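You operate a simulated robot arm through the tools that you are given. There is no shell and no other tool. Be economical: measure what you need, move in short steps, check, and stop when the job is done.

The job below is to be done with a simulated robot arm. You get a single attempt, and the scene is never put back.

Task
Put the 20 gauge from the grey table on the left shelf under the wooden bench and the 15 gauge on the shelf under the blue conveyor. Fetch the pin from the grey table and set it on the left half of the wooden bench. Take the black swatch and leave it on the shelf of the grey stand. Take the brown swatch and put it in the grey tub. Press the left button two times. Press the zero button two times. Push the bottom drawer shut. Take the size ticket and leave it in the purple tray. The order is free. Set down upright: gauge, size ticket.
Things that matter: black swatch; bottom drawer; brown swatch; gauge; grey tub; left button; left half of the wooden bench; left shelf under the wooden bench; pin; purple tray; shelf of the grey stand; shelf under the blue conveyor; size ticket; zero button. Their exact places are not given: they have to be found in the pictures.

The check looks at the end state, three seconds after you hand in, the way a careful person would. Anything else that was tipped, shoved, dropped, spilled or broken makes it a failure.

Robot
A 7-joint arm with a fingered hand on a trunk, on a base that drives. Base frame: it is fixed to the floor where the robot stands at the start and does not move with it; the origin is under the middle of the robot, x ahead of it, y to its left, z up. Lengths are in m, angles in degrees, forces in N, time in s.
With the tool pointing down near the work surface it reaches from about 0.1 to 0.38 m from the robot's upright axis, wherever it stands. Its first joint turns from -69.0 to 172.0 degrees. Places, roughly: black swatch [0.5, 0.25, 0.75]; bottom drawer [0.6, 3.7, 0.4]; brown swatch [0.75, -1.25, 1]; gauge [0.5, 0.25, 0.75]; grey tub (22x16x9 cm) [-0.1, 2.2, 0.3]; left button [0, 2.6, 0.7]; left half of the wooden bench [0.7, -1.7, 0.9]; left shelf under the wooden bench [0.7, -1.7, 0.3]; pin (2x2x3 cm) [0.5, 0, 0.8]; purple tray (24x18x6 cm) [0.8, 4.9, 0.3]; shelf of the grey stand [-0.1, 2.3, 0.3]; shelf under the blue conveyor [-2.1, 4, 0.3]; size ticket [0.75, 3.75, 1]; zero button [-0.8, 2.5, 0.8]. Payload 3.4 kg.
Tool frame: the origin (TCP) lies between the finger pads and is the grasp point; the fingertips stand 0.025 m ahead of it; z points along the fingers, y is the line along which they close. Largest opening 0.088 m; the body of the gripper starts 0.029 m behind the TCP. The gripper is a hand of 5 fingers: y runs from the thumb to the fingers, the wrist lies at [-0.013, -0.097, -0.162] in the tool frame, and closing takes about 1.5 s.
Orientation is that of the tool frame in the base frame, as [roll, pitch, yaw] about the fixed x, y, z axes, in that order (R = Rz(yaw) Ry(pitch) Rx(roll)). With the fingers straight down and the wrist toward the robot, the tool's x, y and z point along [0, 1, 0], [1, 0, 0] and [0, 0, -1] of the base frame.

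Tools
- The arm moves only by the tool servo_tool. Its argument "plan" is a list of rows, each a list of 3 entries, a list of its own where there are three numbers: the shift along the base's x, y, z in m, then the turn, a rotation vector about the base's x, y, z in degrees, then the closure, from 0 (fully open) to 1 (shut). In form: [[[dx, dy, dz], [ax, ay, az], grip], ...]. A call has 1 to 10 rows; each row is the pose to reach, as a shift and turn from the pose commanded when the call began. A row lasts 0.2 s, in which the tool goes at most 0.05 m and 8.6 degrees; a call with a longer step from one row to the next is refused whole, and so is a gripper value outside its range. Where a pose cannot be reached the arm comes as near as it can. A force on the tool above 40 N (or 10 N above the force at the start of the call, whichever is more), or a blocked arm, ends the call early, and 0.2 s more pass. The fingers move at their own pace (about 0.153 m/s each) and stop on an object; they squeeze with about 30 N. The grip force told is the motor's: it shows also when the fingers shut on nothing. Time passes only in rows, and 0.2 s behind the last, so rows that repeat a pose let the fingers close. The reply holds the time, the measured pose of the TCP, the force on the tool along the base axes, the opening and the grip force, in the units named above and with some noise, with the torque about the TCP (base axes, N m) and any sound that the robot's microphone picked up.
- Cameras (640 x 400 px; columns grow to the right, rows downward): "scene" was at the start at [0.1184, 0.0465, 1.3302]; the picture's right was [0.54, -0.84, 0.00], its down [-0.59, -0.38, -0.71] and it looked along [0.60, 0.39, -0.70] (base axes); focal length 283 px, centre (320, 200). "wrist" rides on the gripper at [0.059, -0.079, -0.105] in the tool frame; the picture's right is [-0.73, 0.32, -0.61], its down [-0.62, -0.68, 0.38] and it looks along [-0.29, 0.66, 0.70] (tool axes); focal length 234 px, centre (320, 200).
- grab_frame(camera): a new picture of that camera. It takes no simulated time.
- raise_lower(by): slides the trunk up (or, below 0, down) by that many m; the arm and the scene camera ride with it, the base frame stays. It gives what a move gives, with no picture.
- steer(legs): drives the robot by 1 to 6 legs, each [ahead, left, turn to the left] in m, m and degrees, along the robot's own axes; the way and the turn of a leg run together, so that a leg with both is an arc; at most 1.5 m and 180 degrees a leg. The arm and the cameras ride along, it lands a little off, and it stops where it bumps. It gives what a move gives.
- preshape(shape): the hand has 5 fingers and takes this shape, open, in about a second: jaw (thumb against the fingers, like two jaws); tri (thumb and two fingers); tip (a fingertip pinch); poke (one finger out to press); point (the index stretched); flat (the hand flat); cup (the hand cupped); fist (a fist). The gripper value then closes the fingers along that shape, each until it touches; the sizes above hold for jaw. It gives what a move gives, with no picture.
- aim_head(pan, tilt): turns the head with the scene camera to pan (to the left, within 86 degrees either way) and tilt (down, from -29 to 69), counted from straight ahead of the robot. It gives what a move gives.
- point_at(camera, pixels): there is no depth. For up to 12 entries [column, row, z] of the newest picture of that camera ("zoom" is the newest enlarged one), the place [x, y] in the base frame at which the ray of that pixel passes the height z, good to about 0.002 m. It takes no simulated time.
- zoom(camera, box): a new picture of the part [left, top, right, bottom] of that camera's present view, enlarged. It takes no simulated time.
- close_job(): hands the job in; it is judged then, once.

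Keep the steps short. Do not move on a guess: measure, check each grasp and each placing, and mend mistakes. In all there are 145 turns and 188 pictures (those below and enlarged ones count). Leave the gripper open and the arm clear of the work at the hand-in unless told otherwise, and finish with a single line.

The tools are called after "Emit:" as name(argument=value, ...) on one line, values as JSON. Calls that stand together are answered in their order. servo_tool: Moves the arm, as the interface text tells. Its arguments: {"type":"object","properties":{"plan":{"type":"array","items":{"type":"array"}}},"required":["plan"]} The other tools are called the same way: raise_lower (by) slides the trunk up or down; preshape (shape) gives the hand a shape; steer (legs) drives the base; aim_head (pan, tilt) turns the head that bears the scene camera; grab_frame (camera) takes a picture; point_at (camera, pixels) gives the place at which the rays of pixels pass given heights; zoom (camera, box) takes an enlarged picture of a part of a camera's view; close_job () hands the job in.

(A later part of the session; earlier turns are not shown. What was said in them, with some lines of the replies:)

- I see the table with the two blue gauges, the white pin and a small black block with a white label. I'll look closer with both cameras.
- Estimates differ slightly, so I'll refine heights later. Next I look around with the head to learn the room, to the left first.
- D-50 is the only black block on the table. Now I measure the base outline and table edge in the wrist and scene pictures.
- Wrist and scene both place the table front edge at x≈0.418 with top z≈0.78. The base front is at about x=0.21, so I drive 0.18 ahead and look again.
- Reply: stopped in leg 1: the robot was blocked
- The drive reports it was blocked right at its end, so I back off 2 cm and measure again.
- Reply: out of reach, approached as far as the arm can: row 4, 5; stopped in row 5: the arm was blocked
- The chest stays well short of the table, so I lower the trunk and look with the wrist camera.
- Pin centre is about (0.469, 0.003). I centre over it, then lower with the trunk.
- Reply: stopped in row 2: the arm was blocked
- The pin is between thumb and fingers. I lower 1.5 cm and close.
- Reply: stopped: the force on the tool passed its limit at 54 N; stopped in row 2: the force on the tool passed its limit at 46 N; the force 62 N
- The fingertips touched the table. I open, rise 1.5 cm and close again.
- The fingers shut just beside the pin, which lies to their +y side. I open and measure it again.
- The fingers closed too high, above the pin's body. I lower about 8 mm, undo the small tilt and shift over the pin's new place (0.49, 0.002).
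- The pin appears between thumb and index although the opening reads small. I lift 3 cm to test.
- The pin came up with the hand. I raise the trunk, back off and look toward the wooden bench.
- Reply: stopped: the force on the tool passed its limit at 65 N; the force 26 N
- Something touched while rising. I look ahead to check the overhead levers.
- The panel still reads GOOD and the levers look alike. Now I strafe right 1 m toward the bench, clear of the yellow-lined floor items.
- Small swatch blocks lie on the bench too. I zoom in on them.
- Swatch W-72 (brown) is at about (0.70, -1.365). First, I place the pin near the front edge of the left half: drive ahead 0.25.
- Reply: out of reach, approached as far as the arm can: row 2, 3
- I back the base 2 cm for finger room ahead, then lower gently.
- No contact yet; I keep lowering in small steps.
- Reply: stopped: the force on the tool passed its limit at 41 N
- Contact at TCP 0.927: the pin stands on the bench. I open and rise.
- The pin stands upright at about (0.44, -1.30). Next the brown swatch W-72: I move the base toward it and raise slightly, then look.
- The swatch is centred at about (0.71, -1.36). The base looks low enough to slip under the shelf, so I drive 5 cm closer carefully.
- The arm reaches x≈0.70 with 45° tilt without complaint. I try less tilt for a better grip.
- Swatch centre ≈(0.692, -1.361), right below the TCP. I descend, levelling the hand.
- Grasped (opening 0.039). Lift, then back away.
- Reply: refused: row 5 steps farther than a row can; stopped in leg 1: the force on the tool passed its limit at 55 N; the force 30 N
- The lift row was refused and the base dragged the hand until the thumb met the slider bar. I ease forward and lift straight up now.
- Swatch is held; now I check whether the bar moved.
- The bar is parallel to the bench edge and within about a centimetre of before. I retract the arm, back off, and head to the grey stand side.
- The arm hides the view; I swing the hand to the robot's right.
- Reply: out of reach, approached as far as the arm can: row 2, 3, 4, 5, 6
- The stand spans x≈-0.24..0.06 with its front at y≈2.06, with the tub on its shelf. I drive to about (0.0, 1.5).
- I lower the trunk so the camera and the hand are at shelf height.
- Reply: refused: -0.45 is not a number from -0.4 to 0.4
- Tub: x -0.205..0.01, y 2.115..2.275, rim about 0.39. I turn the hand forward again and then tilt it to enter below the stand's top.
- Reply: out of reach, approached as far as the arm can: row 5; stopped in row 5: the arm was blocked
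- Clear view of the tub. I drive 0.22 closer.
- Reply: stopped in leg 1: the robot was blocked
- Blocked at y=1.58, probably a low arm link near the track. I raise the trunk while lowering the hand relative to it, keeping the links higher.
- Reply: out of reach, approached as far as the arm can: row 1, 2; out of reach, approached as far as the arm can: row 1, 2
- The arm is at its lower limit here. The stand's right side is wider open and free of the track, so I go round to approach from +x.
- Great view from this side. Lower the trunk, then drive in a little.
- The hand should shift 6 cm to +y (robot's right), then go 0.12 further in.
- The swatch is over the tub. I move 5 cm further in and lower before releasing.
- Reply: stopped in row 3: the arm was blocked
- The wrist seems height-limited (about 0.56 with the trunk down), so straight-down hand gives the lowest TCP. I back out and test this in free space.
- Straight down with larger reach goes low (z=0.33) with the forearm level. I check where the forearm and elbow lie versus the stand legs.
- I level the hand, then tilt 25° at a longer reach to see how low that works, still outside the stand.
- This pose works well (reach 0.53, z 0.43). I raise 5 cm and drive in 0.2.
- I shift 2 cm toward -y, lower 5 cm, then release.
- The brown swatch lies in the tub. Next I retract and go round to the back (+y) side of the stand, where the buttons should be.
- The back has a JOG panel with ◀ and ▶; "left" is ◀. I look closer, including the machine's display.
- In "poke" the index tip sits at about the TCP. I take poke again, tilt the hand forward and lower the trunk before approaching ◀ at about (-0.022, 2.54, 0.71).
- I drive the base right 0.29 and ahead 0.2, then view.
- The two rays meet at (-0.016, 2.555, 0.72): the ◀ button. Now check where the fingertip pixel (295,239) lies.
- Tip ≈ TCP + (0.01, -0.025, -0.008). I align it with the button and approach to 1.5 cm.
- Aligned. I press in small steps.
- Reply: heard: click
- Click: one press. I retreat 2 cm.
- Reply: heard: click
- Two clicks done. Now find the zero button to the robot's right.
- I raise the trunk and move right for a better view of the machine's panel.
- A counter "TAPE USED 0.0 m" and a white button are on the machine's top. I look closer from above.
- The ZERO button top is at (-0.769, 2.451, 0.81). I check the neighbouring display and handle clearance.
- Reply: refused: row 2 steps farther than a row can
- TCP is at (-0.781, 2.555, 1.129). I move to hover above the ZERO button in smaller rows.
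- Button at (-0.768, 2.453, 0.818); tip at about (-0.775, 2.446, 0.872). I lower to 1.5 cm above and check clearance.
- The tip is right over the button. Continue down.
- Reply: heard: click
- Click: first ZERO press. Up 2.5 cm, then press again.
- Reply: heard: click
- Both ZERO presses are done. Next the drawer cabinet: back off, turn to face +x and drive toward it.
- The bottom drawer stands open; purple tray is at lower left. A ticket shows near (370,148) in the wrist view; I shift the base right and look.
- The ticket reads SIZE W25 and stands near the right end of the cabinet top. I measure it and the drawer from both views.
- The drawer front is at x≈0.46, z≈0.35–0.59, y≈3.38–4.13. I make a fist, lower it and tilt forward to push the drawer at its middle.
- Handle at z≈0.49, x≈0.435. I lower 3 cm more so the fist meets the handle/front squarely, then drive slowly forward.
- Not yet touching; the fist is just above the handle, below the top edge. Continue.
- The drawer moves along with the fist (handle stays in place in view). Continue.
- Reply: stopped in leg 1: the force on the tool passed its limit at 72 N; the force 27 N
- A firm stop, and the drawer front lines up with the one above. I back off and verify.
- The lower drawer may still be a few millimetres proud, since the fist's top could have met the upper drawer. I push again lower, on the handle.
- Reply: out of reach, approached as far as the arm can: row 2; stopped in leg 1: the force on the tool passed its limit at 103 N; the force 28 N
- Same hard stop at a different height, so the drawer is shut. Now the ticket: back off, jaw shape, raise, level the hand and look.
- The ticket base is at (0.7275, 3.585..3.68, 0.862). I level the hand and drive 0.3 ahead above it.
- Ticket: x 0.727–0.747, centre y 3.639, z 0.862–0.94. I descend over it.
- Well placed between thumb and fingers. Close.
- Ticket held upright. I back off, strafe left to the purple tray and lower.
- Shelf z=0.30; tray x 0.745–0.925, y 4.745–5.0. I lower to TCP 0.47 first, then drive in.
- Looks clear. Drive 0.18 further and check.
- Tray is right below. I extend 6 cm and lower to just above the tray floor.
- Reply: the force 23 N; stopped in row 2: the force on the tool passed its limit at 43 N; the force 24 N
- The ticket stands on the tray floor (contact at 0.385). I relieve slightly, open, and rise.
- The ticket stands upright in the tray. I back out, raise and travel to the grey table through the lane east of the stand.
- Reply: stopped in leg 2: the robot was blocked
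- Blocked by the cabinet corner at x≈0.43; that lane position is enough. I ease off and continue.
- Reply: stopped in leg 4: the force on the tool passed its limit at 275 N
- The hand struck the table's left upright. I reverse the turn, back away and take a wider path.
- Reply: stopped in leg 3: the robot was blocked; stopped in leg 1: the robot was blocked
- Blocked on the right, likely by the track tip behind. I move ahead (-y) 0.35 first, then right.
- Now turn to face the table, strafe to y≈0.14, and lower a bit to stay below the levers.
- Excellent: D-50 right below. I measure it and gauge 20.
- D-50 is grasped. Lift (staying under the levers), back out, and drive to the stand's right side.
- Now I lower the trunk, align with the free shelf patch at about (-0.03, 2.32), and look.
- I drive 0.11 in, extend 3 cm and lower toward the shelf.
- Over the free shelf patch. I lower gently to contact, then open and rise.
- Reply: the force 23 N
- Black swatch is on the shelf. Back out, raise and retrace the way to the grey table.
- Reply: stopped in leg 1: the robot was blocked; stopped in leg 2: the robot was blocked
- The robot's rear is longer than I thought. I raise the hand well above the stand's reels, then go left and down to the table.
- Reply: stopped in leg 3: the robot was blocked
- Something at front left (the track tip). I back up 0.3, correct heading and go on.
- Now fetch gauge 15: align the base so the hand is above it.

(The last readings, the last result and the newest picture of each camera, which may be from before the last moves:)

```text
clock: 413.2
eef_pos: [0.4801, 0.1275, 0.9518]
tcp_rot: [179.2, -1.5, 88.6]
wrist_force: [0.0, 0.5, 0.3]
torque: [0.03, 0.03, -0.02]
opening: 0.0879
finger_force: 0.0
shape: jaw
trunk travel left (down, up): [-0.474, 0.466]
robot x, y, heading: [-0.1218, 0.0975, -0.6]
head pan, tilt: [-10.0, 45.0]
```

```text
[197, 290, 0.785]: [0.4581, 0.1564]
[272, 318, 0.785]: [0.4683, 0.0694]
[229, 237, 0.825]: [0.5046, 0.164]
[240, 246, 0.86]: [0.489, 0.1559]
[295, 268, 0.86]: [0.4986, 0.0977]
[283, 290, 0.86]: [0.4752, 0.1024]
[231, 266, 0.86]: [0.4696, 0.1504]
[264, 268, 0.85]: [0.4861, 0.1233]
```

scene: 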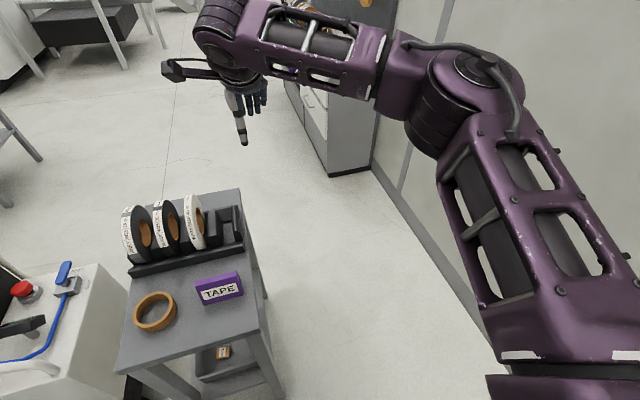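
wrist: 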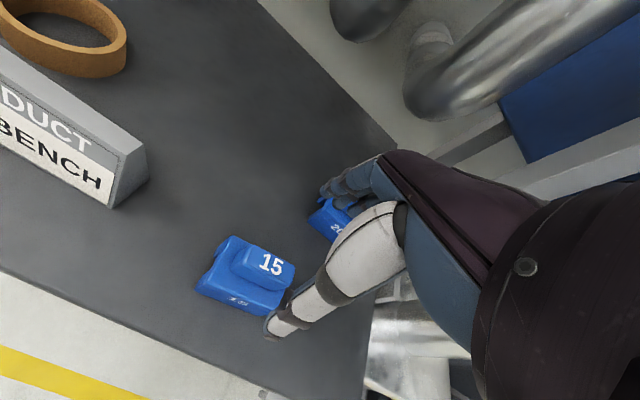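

Gauge 15 is centred at about (0.485, 0.12), turned ~7°. I rotate 7° and descend to grip its body.

Emit:
servo_tool(plan=[[[0.003, -0.005, -0.03], [0, 0, 4], 0], [[0.004, -0.008, -0.06], [0, 0, 7], 0], [[0.004, -0.008, -0.09], [0, 0, 7], 0], [[0.004, -0.008, -0.108], [0, 0, 7], 0]])

Emit:
grab_frame(camera="wrist")

```text
clock: 414.2
eef_pos: [0.4837, 0.119, 0.8432]
tcp_rot: [179.1, -1.5, 95.6]
wrist_force: [-0.3, -0.4, 0.4]
torque: [0.0, -0.01, 0.03]
opening: 0.0878
finger_force: 0.1
shape: jaw
trunk travel left (down, up): [-0.474, 0.466]
robot x, y, heading: [-0.1235, 0.0938, -0.9]
head pan, tilt: [-10.0, 45.0]
```

```text
31 pictures are left
```

wrist: 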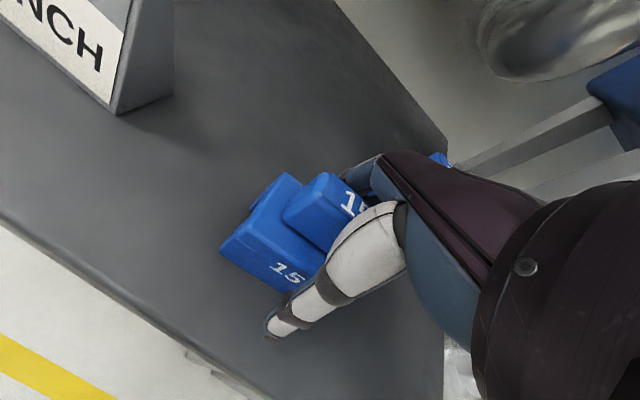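

Emit:
servo_tool(plan=[[[0, 0, 0], [0, 0, 0], 0.3], [[0, 0, 0], [0, 0, 0], 0.6], [[0, 0, 0], [0, 0, 0], 1], [[0, 0, 0], [0, 0, 0], 1], [[0, 0, 0], [0, 0, 0], 1], [[0, 0, 0], [0, 0, 0], 1], [[0, 0, 0.04], [0, 0, 0], 1], [[0, 0, 0.08], [0, 0, 0], 1]])

Emit:
grab_frame(camera="wrist")

```text
clock: 416.0
eef_pos: [0.4831, 0.12, 0.9225]
tcp_rot: [179.1, -1.4, 95.7]
wrist_force: [-0.5, -0.9, -1.1]
torque: [-0.02, 0.03, -0.01]
opening: 0.0414
finger_force: 30.5
shape: jaw
trunk travel left (down, up): [-0.474, 0.466]
robot x, y, heading: [-0.1261, 0.0939, -0.5]
head pan, tilt: [-10.0, 45.0]
```

```text
30 pictures are left
```

wrist: 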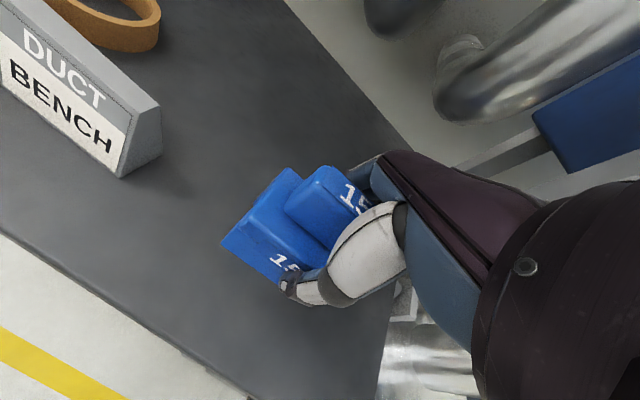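

Gauge 15 is held upright. Plan: lane east of the stand, then around to the blue conveyor's near end (about x=-1.73, y 3.8–4.3).

Emit:
steer(legs=[[-0.3, 0, 0], [0, 0, 90.5]])

Emit:
raise_lower(by=0.12)

Emit:
steer(legs=[[1.32, 0, 0], [0, -0.87, 0], [1.0, 0, 0], [0.7, 0, 0]])

```text
clock: 421.8
eef_pos: [-0.4475, 0.7046, 0.9205]
tcp_rot: [179.1, -1.5, -174.7]
wrist_force: [-0.1, -0.1, -0.5]
torque: [-0.02, -0.02, 0.02]
opening: 0.041
finger_force: 30.2
shape: jaw
trunk travel left (down, up): [-0.474, 0.466]
robot x, y, heading: [-0.4232, 0.0984, 89.0]
head pan, tilt: [-10.0, 45.0]
```

```text
clock: 423.3
eef_pos: [-0.4465, 0.7061, 1.0405]
tcp_rot: [179.2, -1.5, -174.6]
wrist_force: [0.1, -0.8, -1.2]
torque: [-0.02, 0.0, 0.03]
opening: 0.0409
finger_force: 30.0
shape: jaw
trunk travel left (down, up): [-0.594, 0.346]
robot x, y, heading: [-0.4213, 0.1038, 89.0]
head pan, tilt: [-10.0, 45.0]
```

```text
clock: 442.4
eef_pos: [0.4858, 3.7295, 1.0417]
tcp_rot: [179.2, -1.4, -175.4]
wrist_force: [1.2, 1.4, -1.9]
torque: [0.06, 0.01, -0.04]
opening: 0.0409
finger_force: 30.4
shape: jaw
trunk travel left (down, up): [-0.594, 0.346]
robot x, y, heading: [0.5014, 3.1217, 88.2]
head pan, tilt: [-10.0, 45.0]
```

Emit:
steer(legs=[[0, 0.55, 1], [0.55, 0, 0], [0, 0, 90.5], [0.7, 0, 0]])

Emit:
aim_head(pan=0, tilt=30)

Emit:
grab_frame(camera="scene")

Emit:
grab_frame(camera="wrist")

```text
clock: 455.5
eef_pos: [-1.3257, 3.6732, 1.0421]
tcp_rot: [179.2, -1.5, -84.5]
wrist_force: [-0.3, -0.3, -1.7]
torque: [-0.03, 0.03, -0.02]
opening: 0.0404
finger_force: 30.1
shape: jaw
trunk travel left (down, up): [-0.594, 0.346]
robot x, y, heading: [-0.72, 3.7005, 179.1]
head pan, tilt: [-10.0, 45.0]
```

```text
clock: 456.3
eef_pos: [-1.3264, 3.6733, 1.0416]
tcp_rot: [179.3, -1.5, -84.5]
wrist_force: [0.4, -0.8, -1.6]
torque: [0.04, -0.01, -0.03]
opening: 0.0405
finger_force: 30.0
shape: jaw
trunk travel left (down, up): [-0.594, 0.346]
robot x, y, heading: [-0.7214, 3.6993, 179.2]
head pan, tilt: [0.0, 30.0]
```

```text
29 pictures are left
```

scene: 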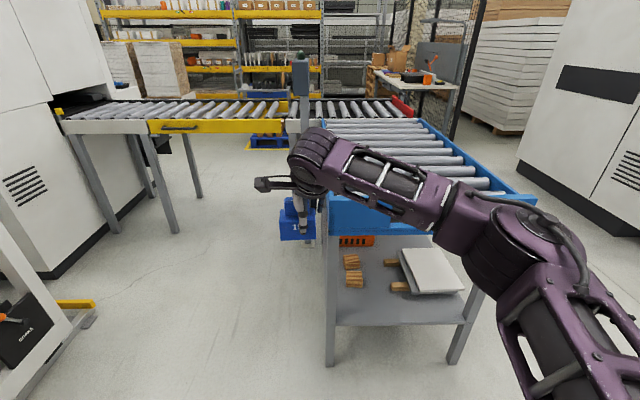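

```text
28 pictures are left
```

wrist: 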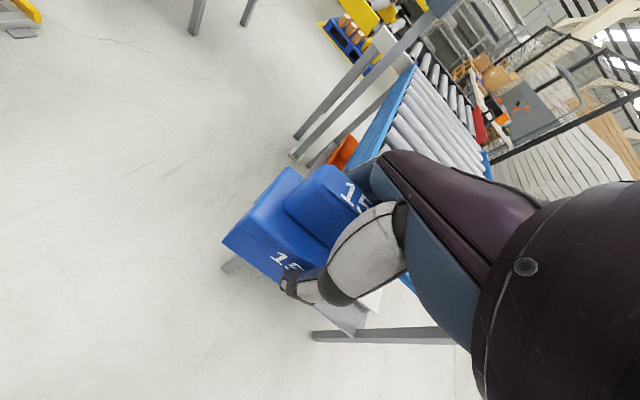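

Emit:
point_at(camera="scene", pixels=[[334, 322, 0.3], [466, 322, 0.3], [345, 290, 0.3], [364, 287, 0.3], [405, 295, 0.3], [463, 291, 0.3], [332, 362, 0.0], [455, 362, 0.0], [390, 285, 0.3], [327, 228, 0.75], [536, 203, 0.75]])

```text
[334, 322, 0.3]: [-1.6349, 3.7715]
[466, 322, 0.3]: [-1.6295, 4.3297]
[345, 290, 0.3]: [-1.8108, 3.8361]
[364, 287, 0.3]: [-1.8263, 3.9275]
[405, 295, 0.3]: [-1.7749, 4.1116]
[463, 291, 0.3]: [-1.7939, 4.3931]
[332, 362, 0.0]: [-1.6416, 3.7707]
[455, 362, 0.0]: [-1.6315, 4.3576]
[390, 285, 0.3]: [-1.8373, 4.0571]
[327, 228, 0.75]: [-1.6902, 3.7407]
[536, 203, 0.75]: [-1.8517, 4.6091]
```

Shelf front edge x≈-1.635, free strip to x≈-1.78. Target for the gauge: (-1.705, 3.98). I lower first, align, and approach.

Emit:
raise_lower(by=-0.4)

Emit:
raise_lower(by=-0.17)

Emit:
steer(legs=[[0, -0.31, 0.9], [0.32, 0, 0]])

Emit:
grab_frame(camera="scene")

```text
clock: 460.1
eef_pos: [-1.3266, 3.6725, 0.641]
tcp_rot: [179.2, -1.4, -84.5]
wrist_force: [-1.0, -0.2, -2.1]
torque: [-0.01, 0.0, -0.03]
opening: 0.0405
finger_force: 29.9
shape: jaw
trunk travel left (down, up): [-0.194, 0.746]
robot x, y, heading: [-0.7205, 3.6982, 179.1]
head pan, tilt: [0.0, 30.0]
```

```text
clock: 462.1
eef_pos: [-1.3248, 3.6734, 0.4715]
tcp_rot: [179.2, -1.5, -84.6]
wrist_force: [0.6, 0.0, -1.3]
torque: [-0.02, 0.01, -0.02]
opening: 0.0407
finger_force: 29.9
shape: jaw
trunk travel left (down, up): [-0.024, 0.916]
robot x, y, heading: [-0.7166, 3.6947, 179.2]
head pan, tilt: [0.0, 30.0]
```

```text
clock: 465.9
eef_pos: [-1.6425, 3.972, 0.4709]
tcp_rot: [179.1, -1.4, -83.5]
wrist_force: [0.0, 0.4, -0.9]
torque: [0.0, -0.01, -0.02]
opening: 0.0407
finger_force: 30.0
shape: jaw
trunk travel left (down, up): [-0.024, 0.916]
robot x, y, heading: [-1.038, 4.0078, -179.7]
head pan, tilt: [0.0, 30.0]
```

```text
27 pictures are left
```

scene: 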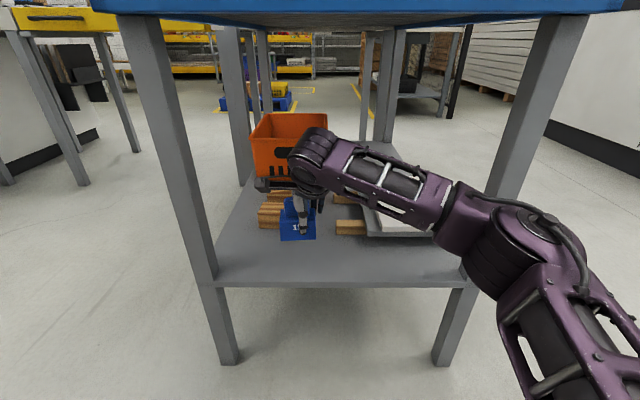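

Emit:
point_at(camera="scene", pixels=[[268, 229, 0.3], [290, 231, 0.3], [350, 235, 0.3], [335, 232, 0.3], [340, 287, 0.3]])

Emit:
servo_tool(plan=[[[-0.03, 0, -0.01], [0, 0, -4], 1], [[-0.055, 0.0, -0.04], [0, 0, -6], 1], [[-0.055, 0.0, -0.07], [0, 0, -6], 1], [[-0.055, 0.0, -0.095], [0, 0, -6], 1]])

Emit:
grab_frame(camera="wrist")

```text
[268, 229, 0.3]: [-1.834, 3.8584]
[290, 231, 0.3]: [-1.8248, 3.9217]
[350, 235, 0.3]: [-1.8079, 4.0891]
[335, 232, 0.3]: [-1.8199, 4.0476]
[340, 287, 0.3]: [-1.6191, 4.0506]
```

```text
clock: 466.9
eef_pos: [-1.6974, 3.9684, 0.3765]
tcp_rot: [179.1, -1.5, -89.5]
wrist_force: [-0.2, 0.8, -1.3]
torque: [0.02, 0.01, -0.02]
opening: 0.0402
finger_force: 30.4
shape: jaw
trunk travel left (down, up): [-0.024, 0.916]
robot x, y, heading: [-1.0353, 4.0086, -180.1]
head pan, tilt: [0.0, 30.0]
```

```text
26 pictures are left
```

wrist: 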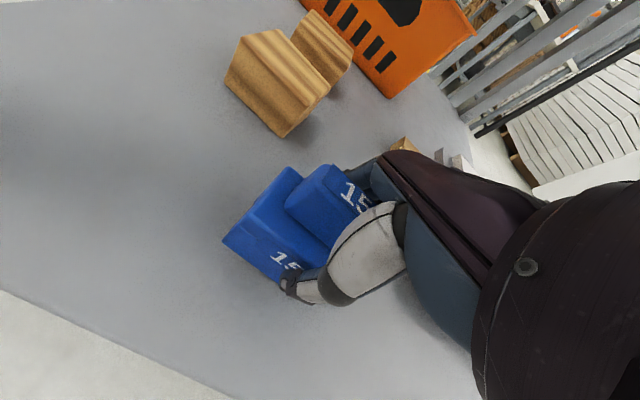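

Clear spot under the gauge. I lower gently to contact.

Emit:
servo_tool(plan=[[[0, 0, -0.006], [0, 0, 0], 1], [[0, 0, -0.011], [0, 0, 0], 1], [[0, 0, -0.015], [0, 0, 0], 1], [[0, 0, -0.019], [0, 0, 0], 1]])

```text
clock: 467.9
eef_pos: [-1.6964, 3.9698, 0.3614]
tcp_rot: [178.7, -1.5, -89.4]
wrist_force: [2.3, 0.4, 18.0]
torque: [0.05, 0.0, 0.03]
opening: 0.0409
finger_force: 29.9
shape: jaw
trunk travel left (down, up): [-0.024, 0.916]
robot x, y, heading: [-1.0341, 4.005, -179.8]
head pan, tilt: [0.0, 30.0]
```

Contact (18 N). Open and rise.

Emit:
servo_tool(plan=[[[0, 0, 0.002], [0, 0, 0], 0.8], [[0, 0, 0.002], [0, 0, 0], 0.4], [[0, 0, 0.002], [0, 0, 0], 0], [[0, 0, 0.002], [0, 0, 0], 0], [[0, 0, 0.002], [0, 0, 0], 0], [[0, 0, 0.04], [0, 0, 0], 0], [[0, 0, 0.08], [0, 0, 0], 0], [[0.02, 0, 0.12], [0, 0, 0], 0]])

Emit:
grab_frame(camera="wrist")

```text
clock: 469.7
eef_pos: [-1.6765, 3.9708, 0.4771]
tcp_rot: [179.2, -1.5, -89.5]
wrist_force: [-0.6, -0.2, 0.4]
torque: [-0.04, -0.02, -0.02]
opening: 0.0878
finger_force: 0.1
shape: jaw
trunk travel left (down, up): [-0.024, 0.916]
robot x, y, heading: [-1.036, 4.007, -179.8]
head pan, tilt: [0.0, 30.0]
```

```text
25 pictures are left
```

wrist: 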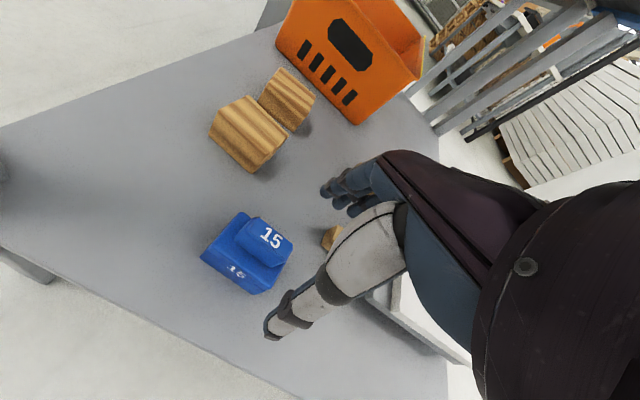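

Gauge 15 stands upright on the conveyor shelf. I retrace the way back to the grey table for gauge 20.

Emit:
steer(legs=[[-0.32, 0.31, 0]])

Emit:
raise_lower(by=0.4)

Emit:
raise_lower(by=0.17)

Emit:
steer(legs=[[-0.7, 0, 0], [0, 0, -90], [-0.55, 0, 0], [0, -0.53, 0]])

```text
clock: 472.4
eef_pos: [-1.3565, 3.6668, 0.477]
tcp_rot: [179.1, -1.5, -89.8]
wrist_force: [-0.6, -1.0, 1.1]
torque: [0.04, 0.0, 0.01]
opening: 0.0876
finger_force: 0.0
shape: jaw
trunk travel left (down, up): [-0.024, 0.916]
robot x, y, heading: [-0.715, 3.6966, 180.1]
head pan, tilt: [0.0, 30.0]
```

```text
clock: 476.2
eef_pos: [-1.3562, 3.6669, 0.8766]
tcp_rot: [179.1, -1.6, -89.7]
wrist_force: [0.9, 0.7, 0.0]
torque: [-0.02, 0.0, 0.0]
opening: 0.0874
finger_force: 0.0
shape: jaw
trunk travel left (down, up): [-0.424, 0.516]
robot x, y, heading: [-0.7168, 3.7006, 179.8]
head pan, tilt: [0.0, 30.0]
```

```text
clock: 478.1
eef_pos: [-1.3566, 3.6664, 1.0467]
tcp_rot: [179.1, -1.5, -89.9]
wrist_force: [0.8, 0.3, 0.2]
torque: [-0.01, 0.0, -0.02]
opening: 0.0879
finger_force: 0.0
shape: jaw
trunk travel left (down, up): [-0.594, 0.346]
robot x, y, heading: [-0.7144, 3.7032, 180.1]
head pan, tilt: [0.0, 30.0]
```

```text
clock: 491.2
eef_pos: [0.4898, 3.7868, 1.0475]
tcp_rot: [179.1, -1.5, -180.0]
wrist_force: [-0.1, 0.3, -1.1]
torque: [0.01, -0.02, 0.0]
opening: 0.0878
finger_force: 0.2
shape: jaw
trunk travel left (down, up): [-0.594, 0.346]
robot x, y, heading: [0.5202, 3.1438, 89.9]
head pan, tilt: [0.0, 30.0]
```

Emit:
steer(legs=[[-1.0, 0, 0], [-0.7, 0, 0], [0, 0.93, 0], [-1.42, 0, 0], [0, 0, -90]])

Emit:
raise_lower(by=-0.11)

```text
clock: 515.0
eef_pos: [0.1751, 0.0221, 1.048]
tcp_rot: [179.2, -1.5, 85.8]
wrist_force: [-0.3, -0.8, -0.6]
torque: [0.0, -0.01, -0.02]
opening: 0.0876
finger_force: 0.1
shape: jaw
trunk travel left (down, up): [-0.594, 0.346]
robot x, y, heading: [-0.4663, 0.0441, -4.5]
head pan, tilt: [0.0, 30.0]
```

```text
clock: 516.4
eef_pos: [0.1754, 0.0207, 0.9365]
tcp_rot: [179.1, -1.5, 85.8]
wrist_force: [0.0, -0.3, 0.0]
torque: [0.02, 0.0, 0.01]
opening: 0.0877
finger_force: 0.1
shape: jaw
trunk travel left (down, up): [-0.484, 0.456]
robot x, y, heading: [-0.4692, 0.0406, -4.1]
head pan, tilt: [0.0, 30.0]
```

Emit:
steer(legs=[[0, -0.06, 4.3], [0.42, 0, 0]])

Emit:
grab_frame(camera="wrist")

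```text
clock: 519.6
eef_pos: [0.5879, 0.0123, 0.94]
tcp_rot: [178.9, -1.5, 90.6]
wrist_force: [-21.0, 0.0, 4.1]
torque: [-0.18, -0.07, -0.72]
opening: 0.0878
finger_force: 0.0
shape: jaw
trunk travel left (down, up): [-0.484, 0.456]
robot x, y, heading: [-0.0499, -0.02, 0.1]
head pan, tilt: [0.0, 30.0]
```

```text
24 pictures are left
5 turns are left
```

wrist: 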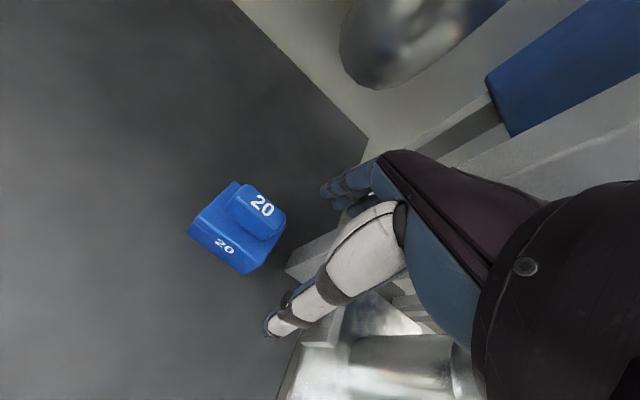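

Only five turns remain, so I combine steps. The hand touches the strut; I measure gauge 20 in this picture and shift back and left off the strut.

Emit:
point_at(camera="wrist", pixels=[[187, 234, 0.785], [246, 275, 0.785], [233, 182, 0.825], [286, 216, 0.825], [260, 206, 0.855], [231, 208, 0.855], [268, 240, 0.855], [246, 184, 0.855], [320, 255, 0.9], [345, 232, 0.9]])

Emit:
steer(legs=[[-0.03, 0.035, 0]])

Emit:
grab_frame(camera="wrist")

Emit:
point_at(camera="wrist", pixels=[[200, 180, 0.785], [260, 180, 0.785], [200, 230, 0.785], [260, 230, 0.785], [230, 200, 0.825], [260, 200, 0.855], [280, 160, 0.855], [240, 160, 0.855], [300, 200, 0.855], [240, 200, 0.855], [330, 260, 0.855]])

```text
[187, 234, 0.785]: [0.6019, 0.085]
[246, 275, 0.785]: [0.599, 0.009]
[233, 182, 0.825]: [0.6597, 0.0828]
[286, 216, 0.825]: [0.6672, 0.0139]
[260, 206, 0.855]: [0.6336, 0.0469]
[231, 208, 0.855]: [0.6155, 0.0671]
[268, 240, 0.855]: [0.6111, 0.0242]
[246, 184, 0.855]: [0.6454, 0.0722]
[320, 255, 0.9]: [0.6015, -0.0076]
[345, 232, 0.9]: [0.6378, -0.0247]
```

```text
clock: 520.5
eef_pos: [0.5611, 0.0491, 0.9371]
tcp_rot: [179.1, -1.5, 90.5]
wrist_force: [0.1, 0.6, 0.2]
torque: [-0.03, -0.05, -0.02]
opening: 0.0874
finger_force: 0.0
shape: jaw
trunk travel left (down, up): [-0.484, 0.456]
robot x, y, heading: [-0.0817, 0.0139, -0.1]
head pan, tilt: [0.0, 30.0]
```

```text
23 pictures are left
```

wrist: 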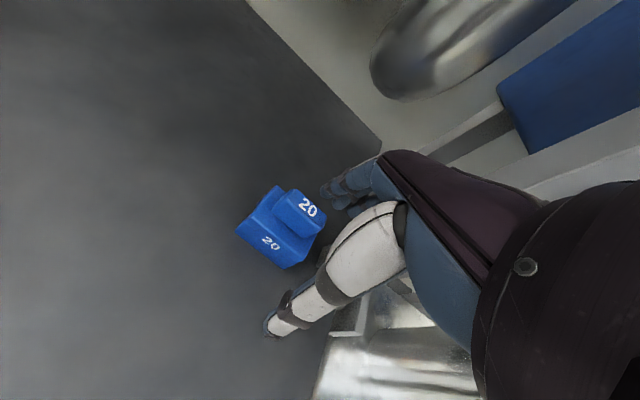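

```text
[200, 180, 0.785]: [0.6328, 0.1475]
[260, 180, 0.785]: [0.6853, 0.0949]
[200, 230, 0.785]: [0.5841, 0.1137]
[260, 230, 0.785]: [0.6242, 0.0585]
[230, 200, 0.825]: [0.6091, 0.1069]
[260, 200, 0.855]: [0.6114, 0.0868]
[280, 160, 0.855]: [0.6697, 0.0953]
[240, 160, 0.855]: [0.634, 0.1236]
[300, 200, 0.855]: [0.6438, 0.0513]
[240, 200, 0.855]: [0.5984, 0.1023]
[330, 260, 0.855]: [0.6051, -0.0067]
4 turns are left
```

Gauge 20's body centre is (0.632, 0.047). In one go: advance 7 cm, descend, grip, lift, back out, strafe to the bench, lower and look at the shelf.

Emit:
steer(legs=[[0.07, 0, 0]])

Emit:
servo_tool(plan=[[[0, -0.002, -0.03], [0, 0, 0], 0], [[0, -0.002, -0.06], [0, 0, 0], 0], [[0, -0.002, -0.085], [0, 0, 0], 0], [[0, -0.002, -0.093], [0, 0, 0], 0], [[0, -0.002, -0.093], [0, 0, 0], 0.4], [[0, -0.002, -0.093], [0, 0, 0], 0.8], [[0, -0.002, -0.093], [0, 0, 0], 1], [[0, -0.002, -0.093], [0, 0, 0], 1], [[0, -0.002, -0.093], [0, 0, 0], 1], [[0, -0.002, -0.093], [0, 0, 0], 1]])

Emit:
servo_tool(plan=[[[0, 0, 0], [0, 0, 0], 1], [[0, 0, 0.04], [0, 0, 0], 1], [[0, 0, 0.08], [0, 0, 0], 1]])

Emit:
grab_frame(camera="wrist")

Emit:
steer(legs=[[-0.4, 0, 0], [0, -1.35, 0]])

Emit:
raise_lower(by=-0.4)

Emit:
raise_lower(by=-0.06)

Emit:
steer(legs=[[0.13, 0, 0]])

Emit:
aim_head(pan=5, tilt=30)

Emit:
grab_frame(camera="scene")

Emit:
point_at(camera="scene", pixels=[[200, 200, 0.3], [320, 200, 0.3], [440, 200, 0.3], [200, 250, 0.3], [320, 250, 0.3], [440, 250, 0.3], [200, 300, 0.3], [320, 300, 0.3], [440, 300, 0.3], [320, 225, 0.3], [320, 275, 0.3], [260, 250, 0.3]])

Emit:
grab_frame(camera="wrist")

Emit:
point_at(camera="wrist", pixels=[[100, 100, 0.3], [200, 100, 0.3], [300, 100, 0.3], [100, 180, 0.3], [200, 180, 0.3], [300, 180, 0.3], [100, 260, 0.3], [200, 260, 0.3], [300, 300, 0.3], [250, 140, 0.3], [250, 220, 0.3], [350, 140, 0.3]])

```text
clock: 521.5
eef_pos: [0.6326, 0.0477, 0.9366]
tcp_rot: [179.3, -1.6, 90.5]
wrist_force: [0.8, 0.6, 0.0]
torque: [0.01, 0.03, 0.01]
opening: 0.0877
finger_force: 0.0
shape: jaw
trunk travel left (down, up): [-0.484, 0.456]
robot x, y, heading: [-0.0099, 0.0105, 0.0]
head pan, tilt: [0.0, 30.0]
```

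```text
clock: 523.7
eef_pos: [0.6316, 0.0471, 0.8441]
tcp_rot: [179.2, -1.5, 90.5]
wrist_force: [-0.3, -0.4, -0.3]
torque: [-0.01, -0.02, -0.02]
opening: 0.0458
finger_force: 29.7
shape: jaw
trunk travel left (down, up): [-0.484, 0.456]
robot x, y, heading: [-0.0104, 0.0141, -0.1]
head pan, tilt: [0.0, 30.0]
```

```text
clock: 524.5
eef_pos: [0.6318, 0.0453, 0.9234]
tcp_rot: [179.1, -1.4, 90.6]
wrist_force: [-0.7, 0.1, -1.3]
torque: [-0.03, 0.01, 0.0]
opening: 0.0456
finger_force: 30.5
shape: jaw
trunk travel left (down, up): [-0.484, 0.456]
robot x, y, heading: [-0.0113, 0.0126, -0.1]
head pan, tilt: [0.0, 30.0]
```

```text
22 pictures are left
```

wrist: 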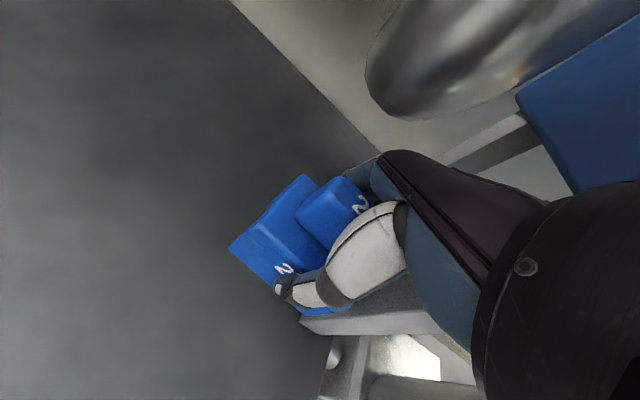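

```text
clock: 533.3
eef_pos: [0.2374, -1.2969, 0.9229]
tcp_rot: [179.2, -1.5, 90.3]
wrist_force: [-0.4, 0.3, -1.8]
torque: [-0.02, -0.01, 0.03]
opening: 0.0461
finger_force: 29.9
shape: jaw
trunk travel left (down, up): [-0.484, 0.456]
robot x, y, heading: [-0.4078, -1.3278, -0.2]
head pan, tilt: [0.0, 30.0]
```

```text
clock: 537.1
eef_pos: [0.2381, -1.2984, 0.5232]
tcp_rot: [179.2, -1.5, 90.3]
wrist_force: [-0.2, -0.3, -1.9]
torque: [0.02, 0.05, -0.01]
opening: 0.0458
finger_force: 30.0
shape: jaw
trunk travel left (down, up): [-0.084, 0.856]
robot x, y, heading: [-0.4051, -1.3255, 0.0]
head pan, tilt: [0.0, 30.0]
```

```text
clock: 538.1
eef_pos: [0.2364, -1.2974, 0.4636]
tcp_rot: [179.2, -1.6, 90.2]
wrist_force: [-0.8, 0.1, -1.8]
torque: [0.0, -0.02, 0.0]
opening: 0.0457
finger_force: 30.1
shape: jaw
trunk travel left (down, up): [-0.024, 0.916]
robot x, y, heading: [-0.4017, -1.326, -0.2]
head pan, tilt: [0.0, 30.0]
```

```text
clock: 539.4
eef_pos: [0.368, -1.296, 0.4631]
tcp_rot: [179.3, -1.5, 90.3]
wrist_force: [0.2, -0.6, -1.6]
torque: [-0.04, -0.02, -0.04]
opening: 0.0458
finger_force: 29.9
shape: jaw
trunk travel left (down, up): [-0.024, 0.916]
robot x, y, heading: [-0.2718, -1.3277, -0.0]
head pan, tilt: [0.0, 30.0]
```

```text
clock: 540.0
eef_pos: [0.3689, -1.2959, 0.4632]
tcp_rot: [179.3, -1.5, 90.4]
wrist_force: [0.3, 0.4, -1.8]
torque: [-0.03, 0.04, -0.01]
opening: 0.0458
finger_force: 30.2
shape: jaw
trunk travel left (down, up): [-0.024, 0.916]
robot x, y, heading: [-0.2751, -1.328, 0.0]
head pan, tilt: [5.0, 30.0]
```

```text
21 pictures are left
```

scene: 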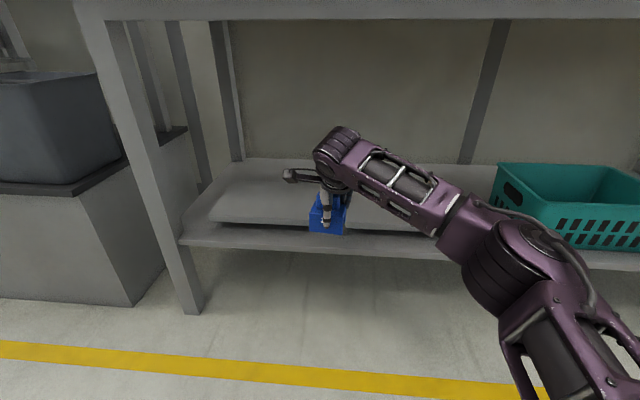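

```text
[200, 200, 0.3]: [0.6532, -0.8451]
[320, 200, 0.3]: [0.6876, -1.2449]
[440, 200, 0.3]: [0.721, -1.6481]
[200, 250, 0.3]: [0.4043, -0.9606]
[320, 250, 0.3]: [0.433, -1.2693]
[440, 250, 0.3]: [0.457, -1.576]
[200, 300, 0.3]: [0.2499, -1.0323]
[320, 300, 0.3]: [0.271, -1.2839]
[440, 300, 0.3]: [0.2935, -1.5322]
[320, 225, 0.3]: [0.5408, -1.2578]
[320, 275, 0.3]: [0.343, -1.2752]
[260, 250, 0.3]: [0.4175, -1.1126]
```

```text
20 pictures are left
```

wrist: 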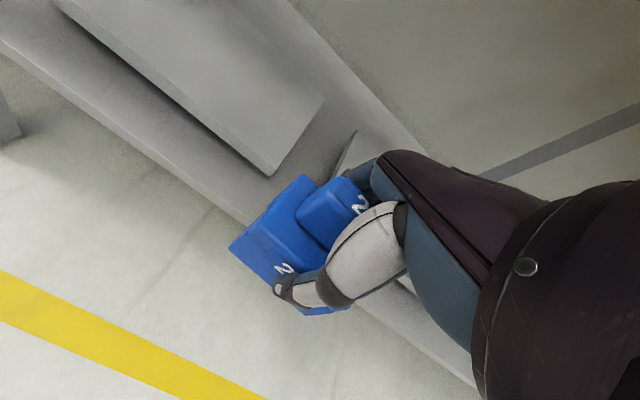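

```text
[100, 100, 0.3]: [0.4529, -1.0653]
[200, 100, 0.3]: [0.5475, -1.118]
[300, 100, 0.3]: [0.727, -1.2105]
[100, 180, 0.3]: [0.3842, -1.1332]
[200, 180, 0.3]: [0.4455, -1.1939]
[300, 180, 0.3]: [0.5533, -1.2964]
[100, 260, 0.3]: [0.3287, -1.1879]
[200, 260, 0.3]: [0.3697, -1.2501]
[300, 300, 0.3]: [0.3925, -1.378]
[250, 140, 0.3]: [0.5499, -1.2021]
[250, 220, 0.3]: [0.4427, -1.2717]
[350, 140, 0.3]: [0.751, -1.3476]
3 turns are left
```

Gauge 20 is held. The strip in front of the plates is x≈0.44–0.52, so I set it at (0.480, -1.30): drive in 0.112, lower to contact, release, rise, check.

Emit:
steer(legs=[[0.111, 0, 0]])

Emit:
servo_tool(plan=[[[0, -0.002, -0.03], [0, 0, 0], 1], [[0, -0.003, -0.06], [0, 0, 0], 1], [[0, -0.003, -0.09], [0, 0, 0], 1]])

Emit:
grab_frame(camera="wrist")

Emit:
servo_tool(plan=[[[0, 0, -0.005], [0, 0, 0], 1], [[0, 0, -0.01], [0, 0, 0], 1], [[0, 0, -0.014], [0, 0, 0], 1], [[0, 0, -0.017], [0, 0, 0], 1]])

Emit:
servo_tool(plan=[[[0, 0, 0.002], [0, 0, 0], 0.8], [[0, 0, 0.002], [0, 0, 0], 0.4], [[0, 0, 0.002], [0, 0, 0], 0.2], [[0, 0, 0.002], [0, 0, 0], 0.2], [[0, 0, 0.002], [0, 0, 0], 0.2], [[0, 0, 0.04], [0, 0, 0], 0.2], [[0, 0, 0.08], [0, 0, 0], 0.1], [[0, 0, 0.12], [0, 0, 0], 0]])

Emit:
grab_frame(camera="wrist")

Emit:
grab_frame(camera="scene")

```text
clock: 541.2
eef_pos: [0.4805, -1.2959, 0.4626]
tcp_rot: [179.2, -1.6, 90.3]
wrist_force: [0.6, 0.0, -1.6]
torque: [0.0, -0.01, -0.01]
opening: 0.046
finger_force: 30.2
shape: jaw
trunk travel left (down, up): [-0.024, 0.916]
robot x, y, heading: [-0.1662, -1.3212, 0.0]
head pan, tilt: [5.0, 30.0]
```

```text
clock: 542.0
eef_pos: [0.4802, -1.2962, 0.3759]
tcp_rot: [178.9, -1.6, 90.6]
wrist_force: [-0.4, 6.1, 8.5]
torque: [-0.18, -0.21, 0.1]
opening: 0.0465
finger_force: 29.9
shape: jaw
trunk travel left (down, up): [-0.024, 0.916]
robot x, y, heading: [-0.1614, -1.3268, -0.2]
head pan, tilt: [5.0, 30.0]
```

```text
19 pictures are left
```

wrist: 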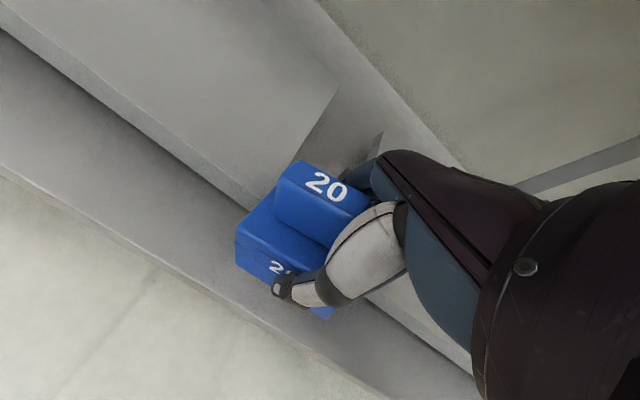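

```text
clock: 543.0
eef_pos: [0.4786, -1.298, 0.3617]
tcp_rot: [178.6, -1.5, 90.4]
wrist_force: [-1.0, 3.1, 24.1]
torque: [-0.65, -0.29, 0.04]
opening: 0.0464
finger_force: 30.0
shape: jaw
trunk travel left (down, up): [-0.024, 0.916]
robot x, y, heading: [-0.1634, -1.3273, 0.1]
head pan, tilt: [5.0, 30.0]
```

```text
clock: 544.8
eef_pos: [0.4798, -1.2992, 0.4761]
tcp_rot: [179.2, -1.5, 90.3]
wrist_force: [0.0, 0.4, 0.0]
torque: [-0.01, -0.01, 0.0]
opening: 0.0878
finger_force: 0.1
shape: jaw
trunk travel left (down, up): [-0.024, 0.916]
robot x, y, heading: [-0.1611, -1.326, 0.1]
head pan, tilt: [5.0, 30.0]
```

```text
18 pictures are left
```

wrist: 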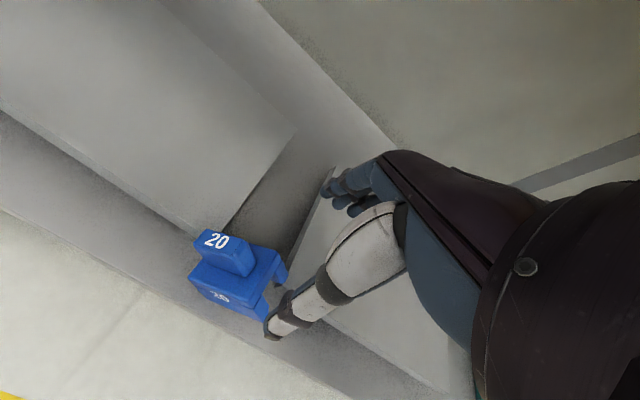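

```text
17 pictures are left
2 turns are left
```

scene: 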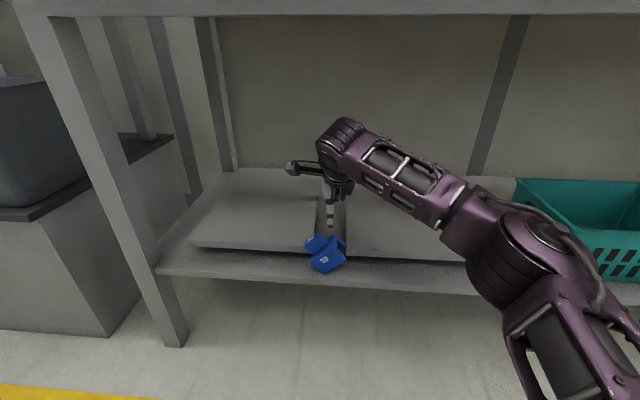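

The gauge's back-right corner came down on the second plate (torque shows contact at +0.012, -0.027) and it tilts. I regrip it, lift, shift 3.7 cm to +y off the plate, set it down again, release and retreat.

Emit:
servo_tool(plan=[[[0, 0, -0.04], [0, 0, 0], 0], [[0, 0, -0.08], [0, 0, 0], 0], [[0, 0, -0.104], [0, 0, 0], 0], [[0, 0, -0.104], [0, 0, 0], 0.3], [[0, 0, -0.104], [0, 0, 0], 0.6], [[0, 0, -0.104], [0, 0, 0], 1], [[0, 0, -0.104], [0, 0, 0], 1], [[0, 0, -0.104], [0, 0, 0], 1], [[0, 0, -0.104], [0, 0, 0], 1], [[0, 0, -0.104], [0, 0, 0], 1]])

Emit:
servo_tool(plan=[[[0, 0, 0.012], [0, 0, 0], 1], [[0, 0, 0.024], [0, 0, 0], 1], [[-0.003, 0.02, 0.024], [0, 0, 0], 1], [[-0.005, 0.037, 0.024], [0, 0, 0], 1], [[-0.005, 0.037, 0.012], [0, 0, 0], 1], [[-0.005, 0.037, 0.002], [0, 0, 0], 1], [[-0.005, 0.037, -0.003], [0, 0, 0], 1], [[-0.005, 0.037, -0.006], [0, 0, 0], 1]])

Emit:
servo_tool(plan=[[[0, 0, 0.001], [0, 0, 0], 0.8], [[0, 0, 0.001], [0, 0, 0], 0.5], [[0, 0, 0.001], [0, 0, 0], 0.2], [[0, 0, 0.001], [0, 0, 0], 0], [[0, 0, 0.001], [0, 0, 0], 0], [[0, 0, 0.001], [0, 0, 0], 0], [[0, 0, 0.04], [0, 0, 0], 0], [[0, 0, 0.08], [0, 0, 0], 0], [[0, 0, 0.11], [0, 0, 0], 0]])

Emit:
grab_frame(camera="wrist")

Emit:
grab_frame(camera="scene")

Emit:
steer(legs=[[-0.3, 0, 0]])

```text
clock: 547.0
eef_pos: [0.4809, -1.2992, 0.3716]
tcp_rot: [179.2, -1.5, 90.5]
wrist_force: [-0.7, -0.6, -0.7]
torque: [0.01, 0.01, 0.05]
opening: 0.0461
finger_force: 30.8
shape: jaw
trunk travel left (down, up): [-0.024, 0.916]
robot x, y, heading: [-0.1582, -1.3251, 0.1]
head pan, tilt: [5.0, 30.0]
```

```text
clock: 548.8
eef_pos: [0.4742, -1.2616, 0.3692]
tcp_rot: [178.8, -1.5, 90.3]
wrist_force: [1.8, -3.3, 10.3]
torque: [-0.08, 0.13, 0.03]
opening: 0.0464
finger_force: 30.3
shape: jaw
trunk travel left (down, up): [-0.024, 0.916]
robot x, y, heading: [-0.1593, -1.3269, -0.1]
head pan, tilt: [5.0, 30.0]
```

```text
clock: 550.8
eef_pos: [0.4753, -1.2604, 0.476]
tcp_rot: [179.3, -1.5, 90.4]
wrist_force: [0.2, 0.2, -0.5]
torque: [-0.03, -0.02, 0.0]
opening: 0.0878
finger_force: 0.0
shape: jaw
trunk travel left (down, up): [-0.024, 0.916]
robot x, y, heading: [-0.1641, -1.3264, -0.1]
head pan, tilt: [5.0, 30.0]
```

```text
16 pictures are left
```

wrist: 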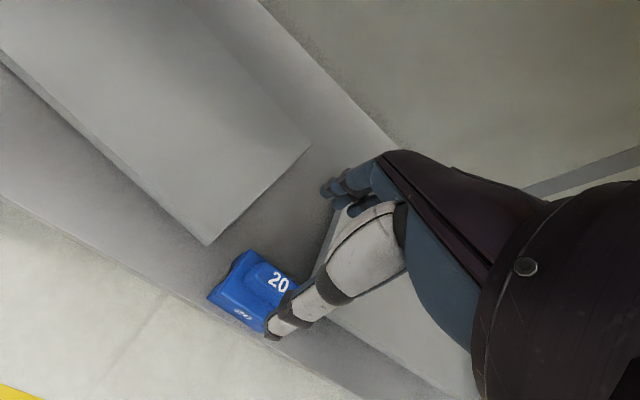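

```text
15 pictures are left
```

scene: 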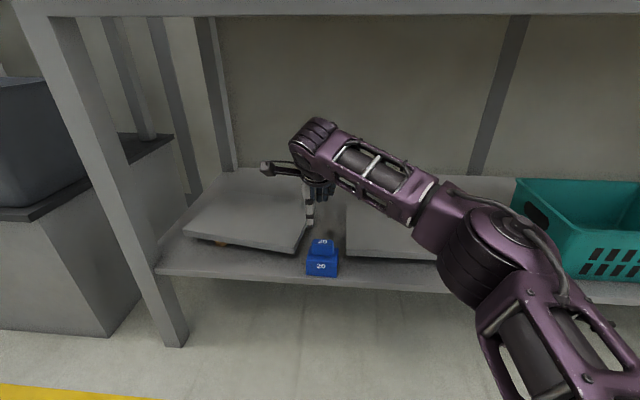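

```text
clock: 552.8
eef_pos: [0.1821, -1.2591, 0.4767]
tcp_rot: [179.2, -1.4, 90.5]
wrist_force: [-0.2, -1.3, 0.9]
torque: [0.03, 0.04, -0.02]
opening: 0.0875
finger_force: 0.1
shape: jaw
trunk travel left (down, up): [-0.024, 0.916]
robot x, y, heading: [-0.4581, -1.3239, 0.1]
head pan, tilt: [5.0, 30.0]
1 turns are left
```

Gauge 20 now stands upright on the shelf, the gripper is open and the arm is clear, so I hand in.

Emit:
close_job()

```text
The job is handed in.
```

All nine jobs are done and handed in; the drawer looked shut flush, but I bumped a few things on the way: the slider bar on the bench may have moved about 1 cm, the left plate on the shelf under the bench may have shifted when I re-set the 20 gauge, and I hit an upright on the grey table hard (275 N).
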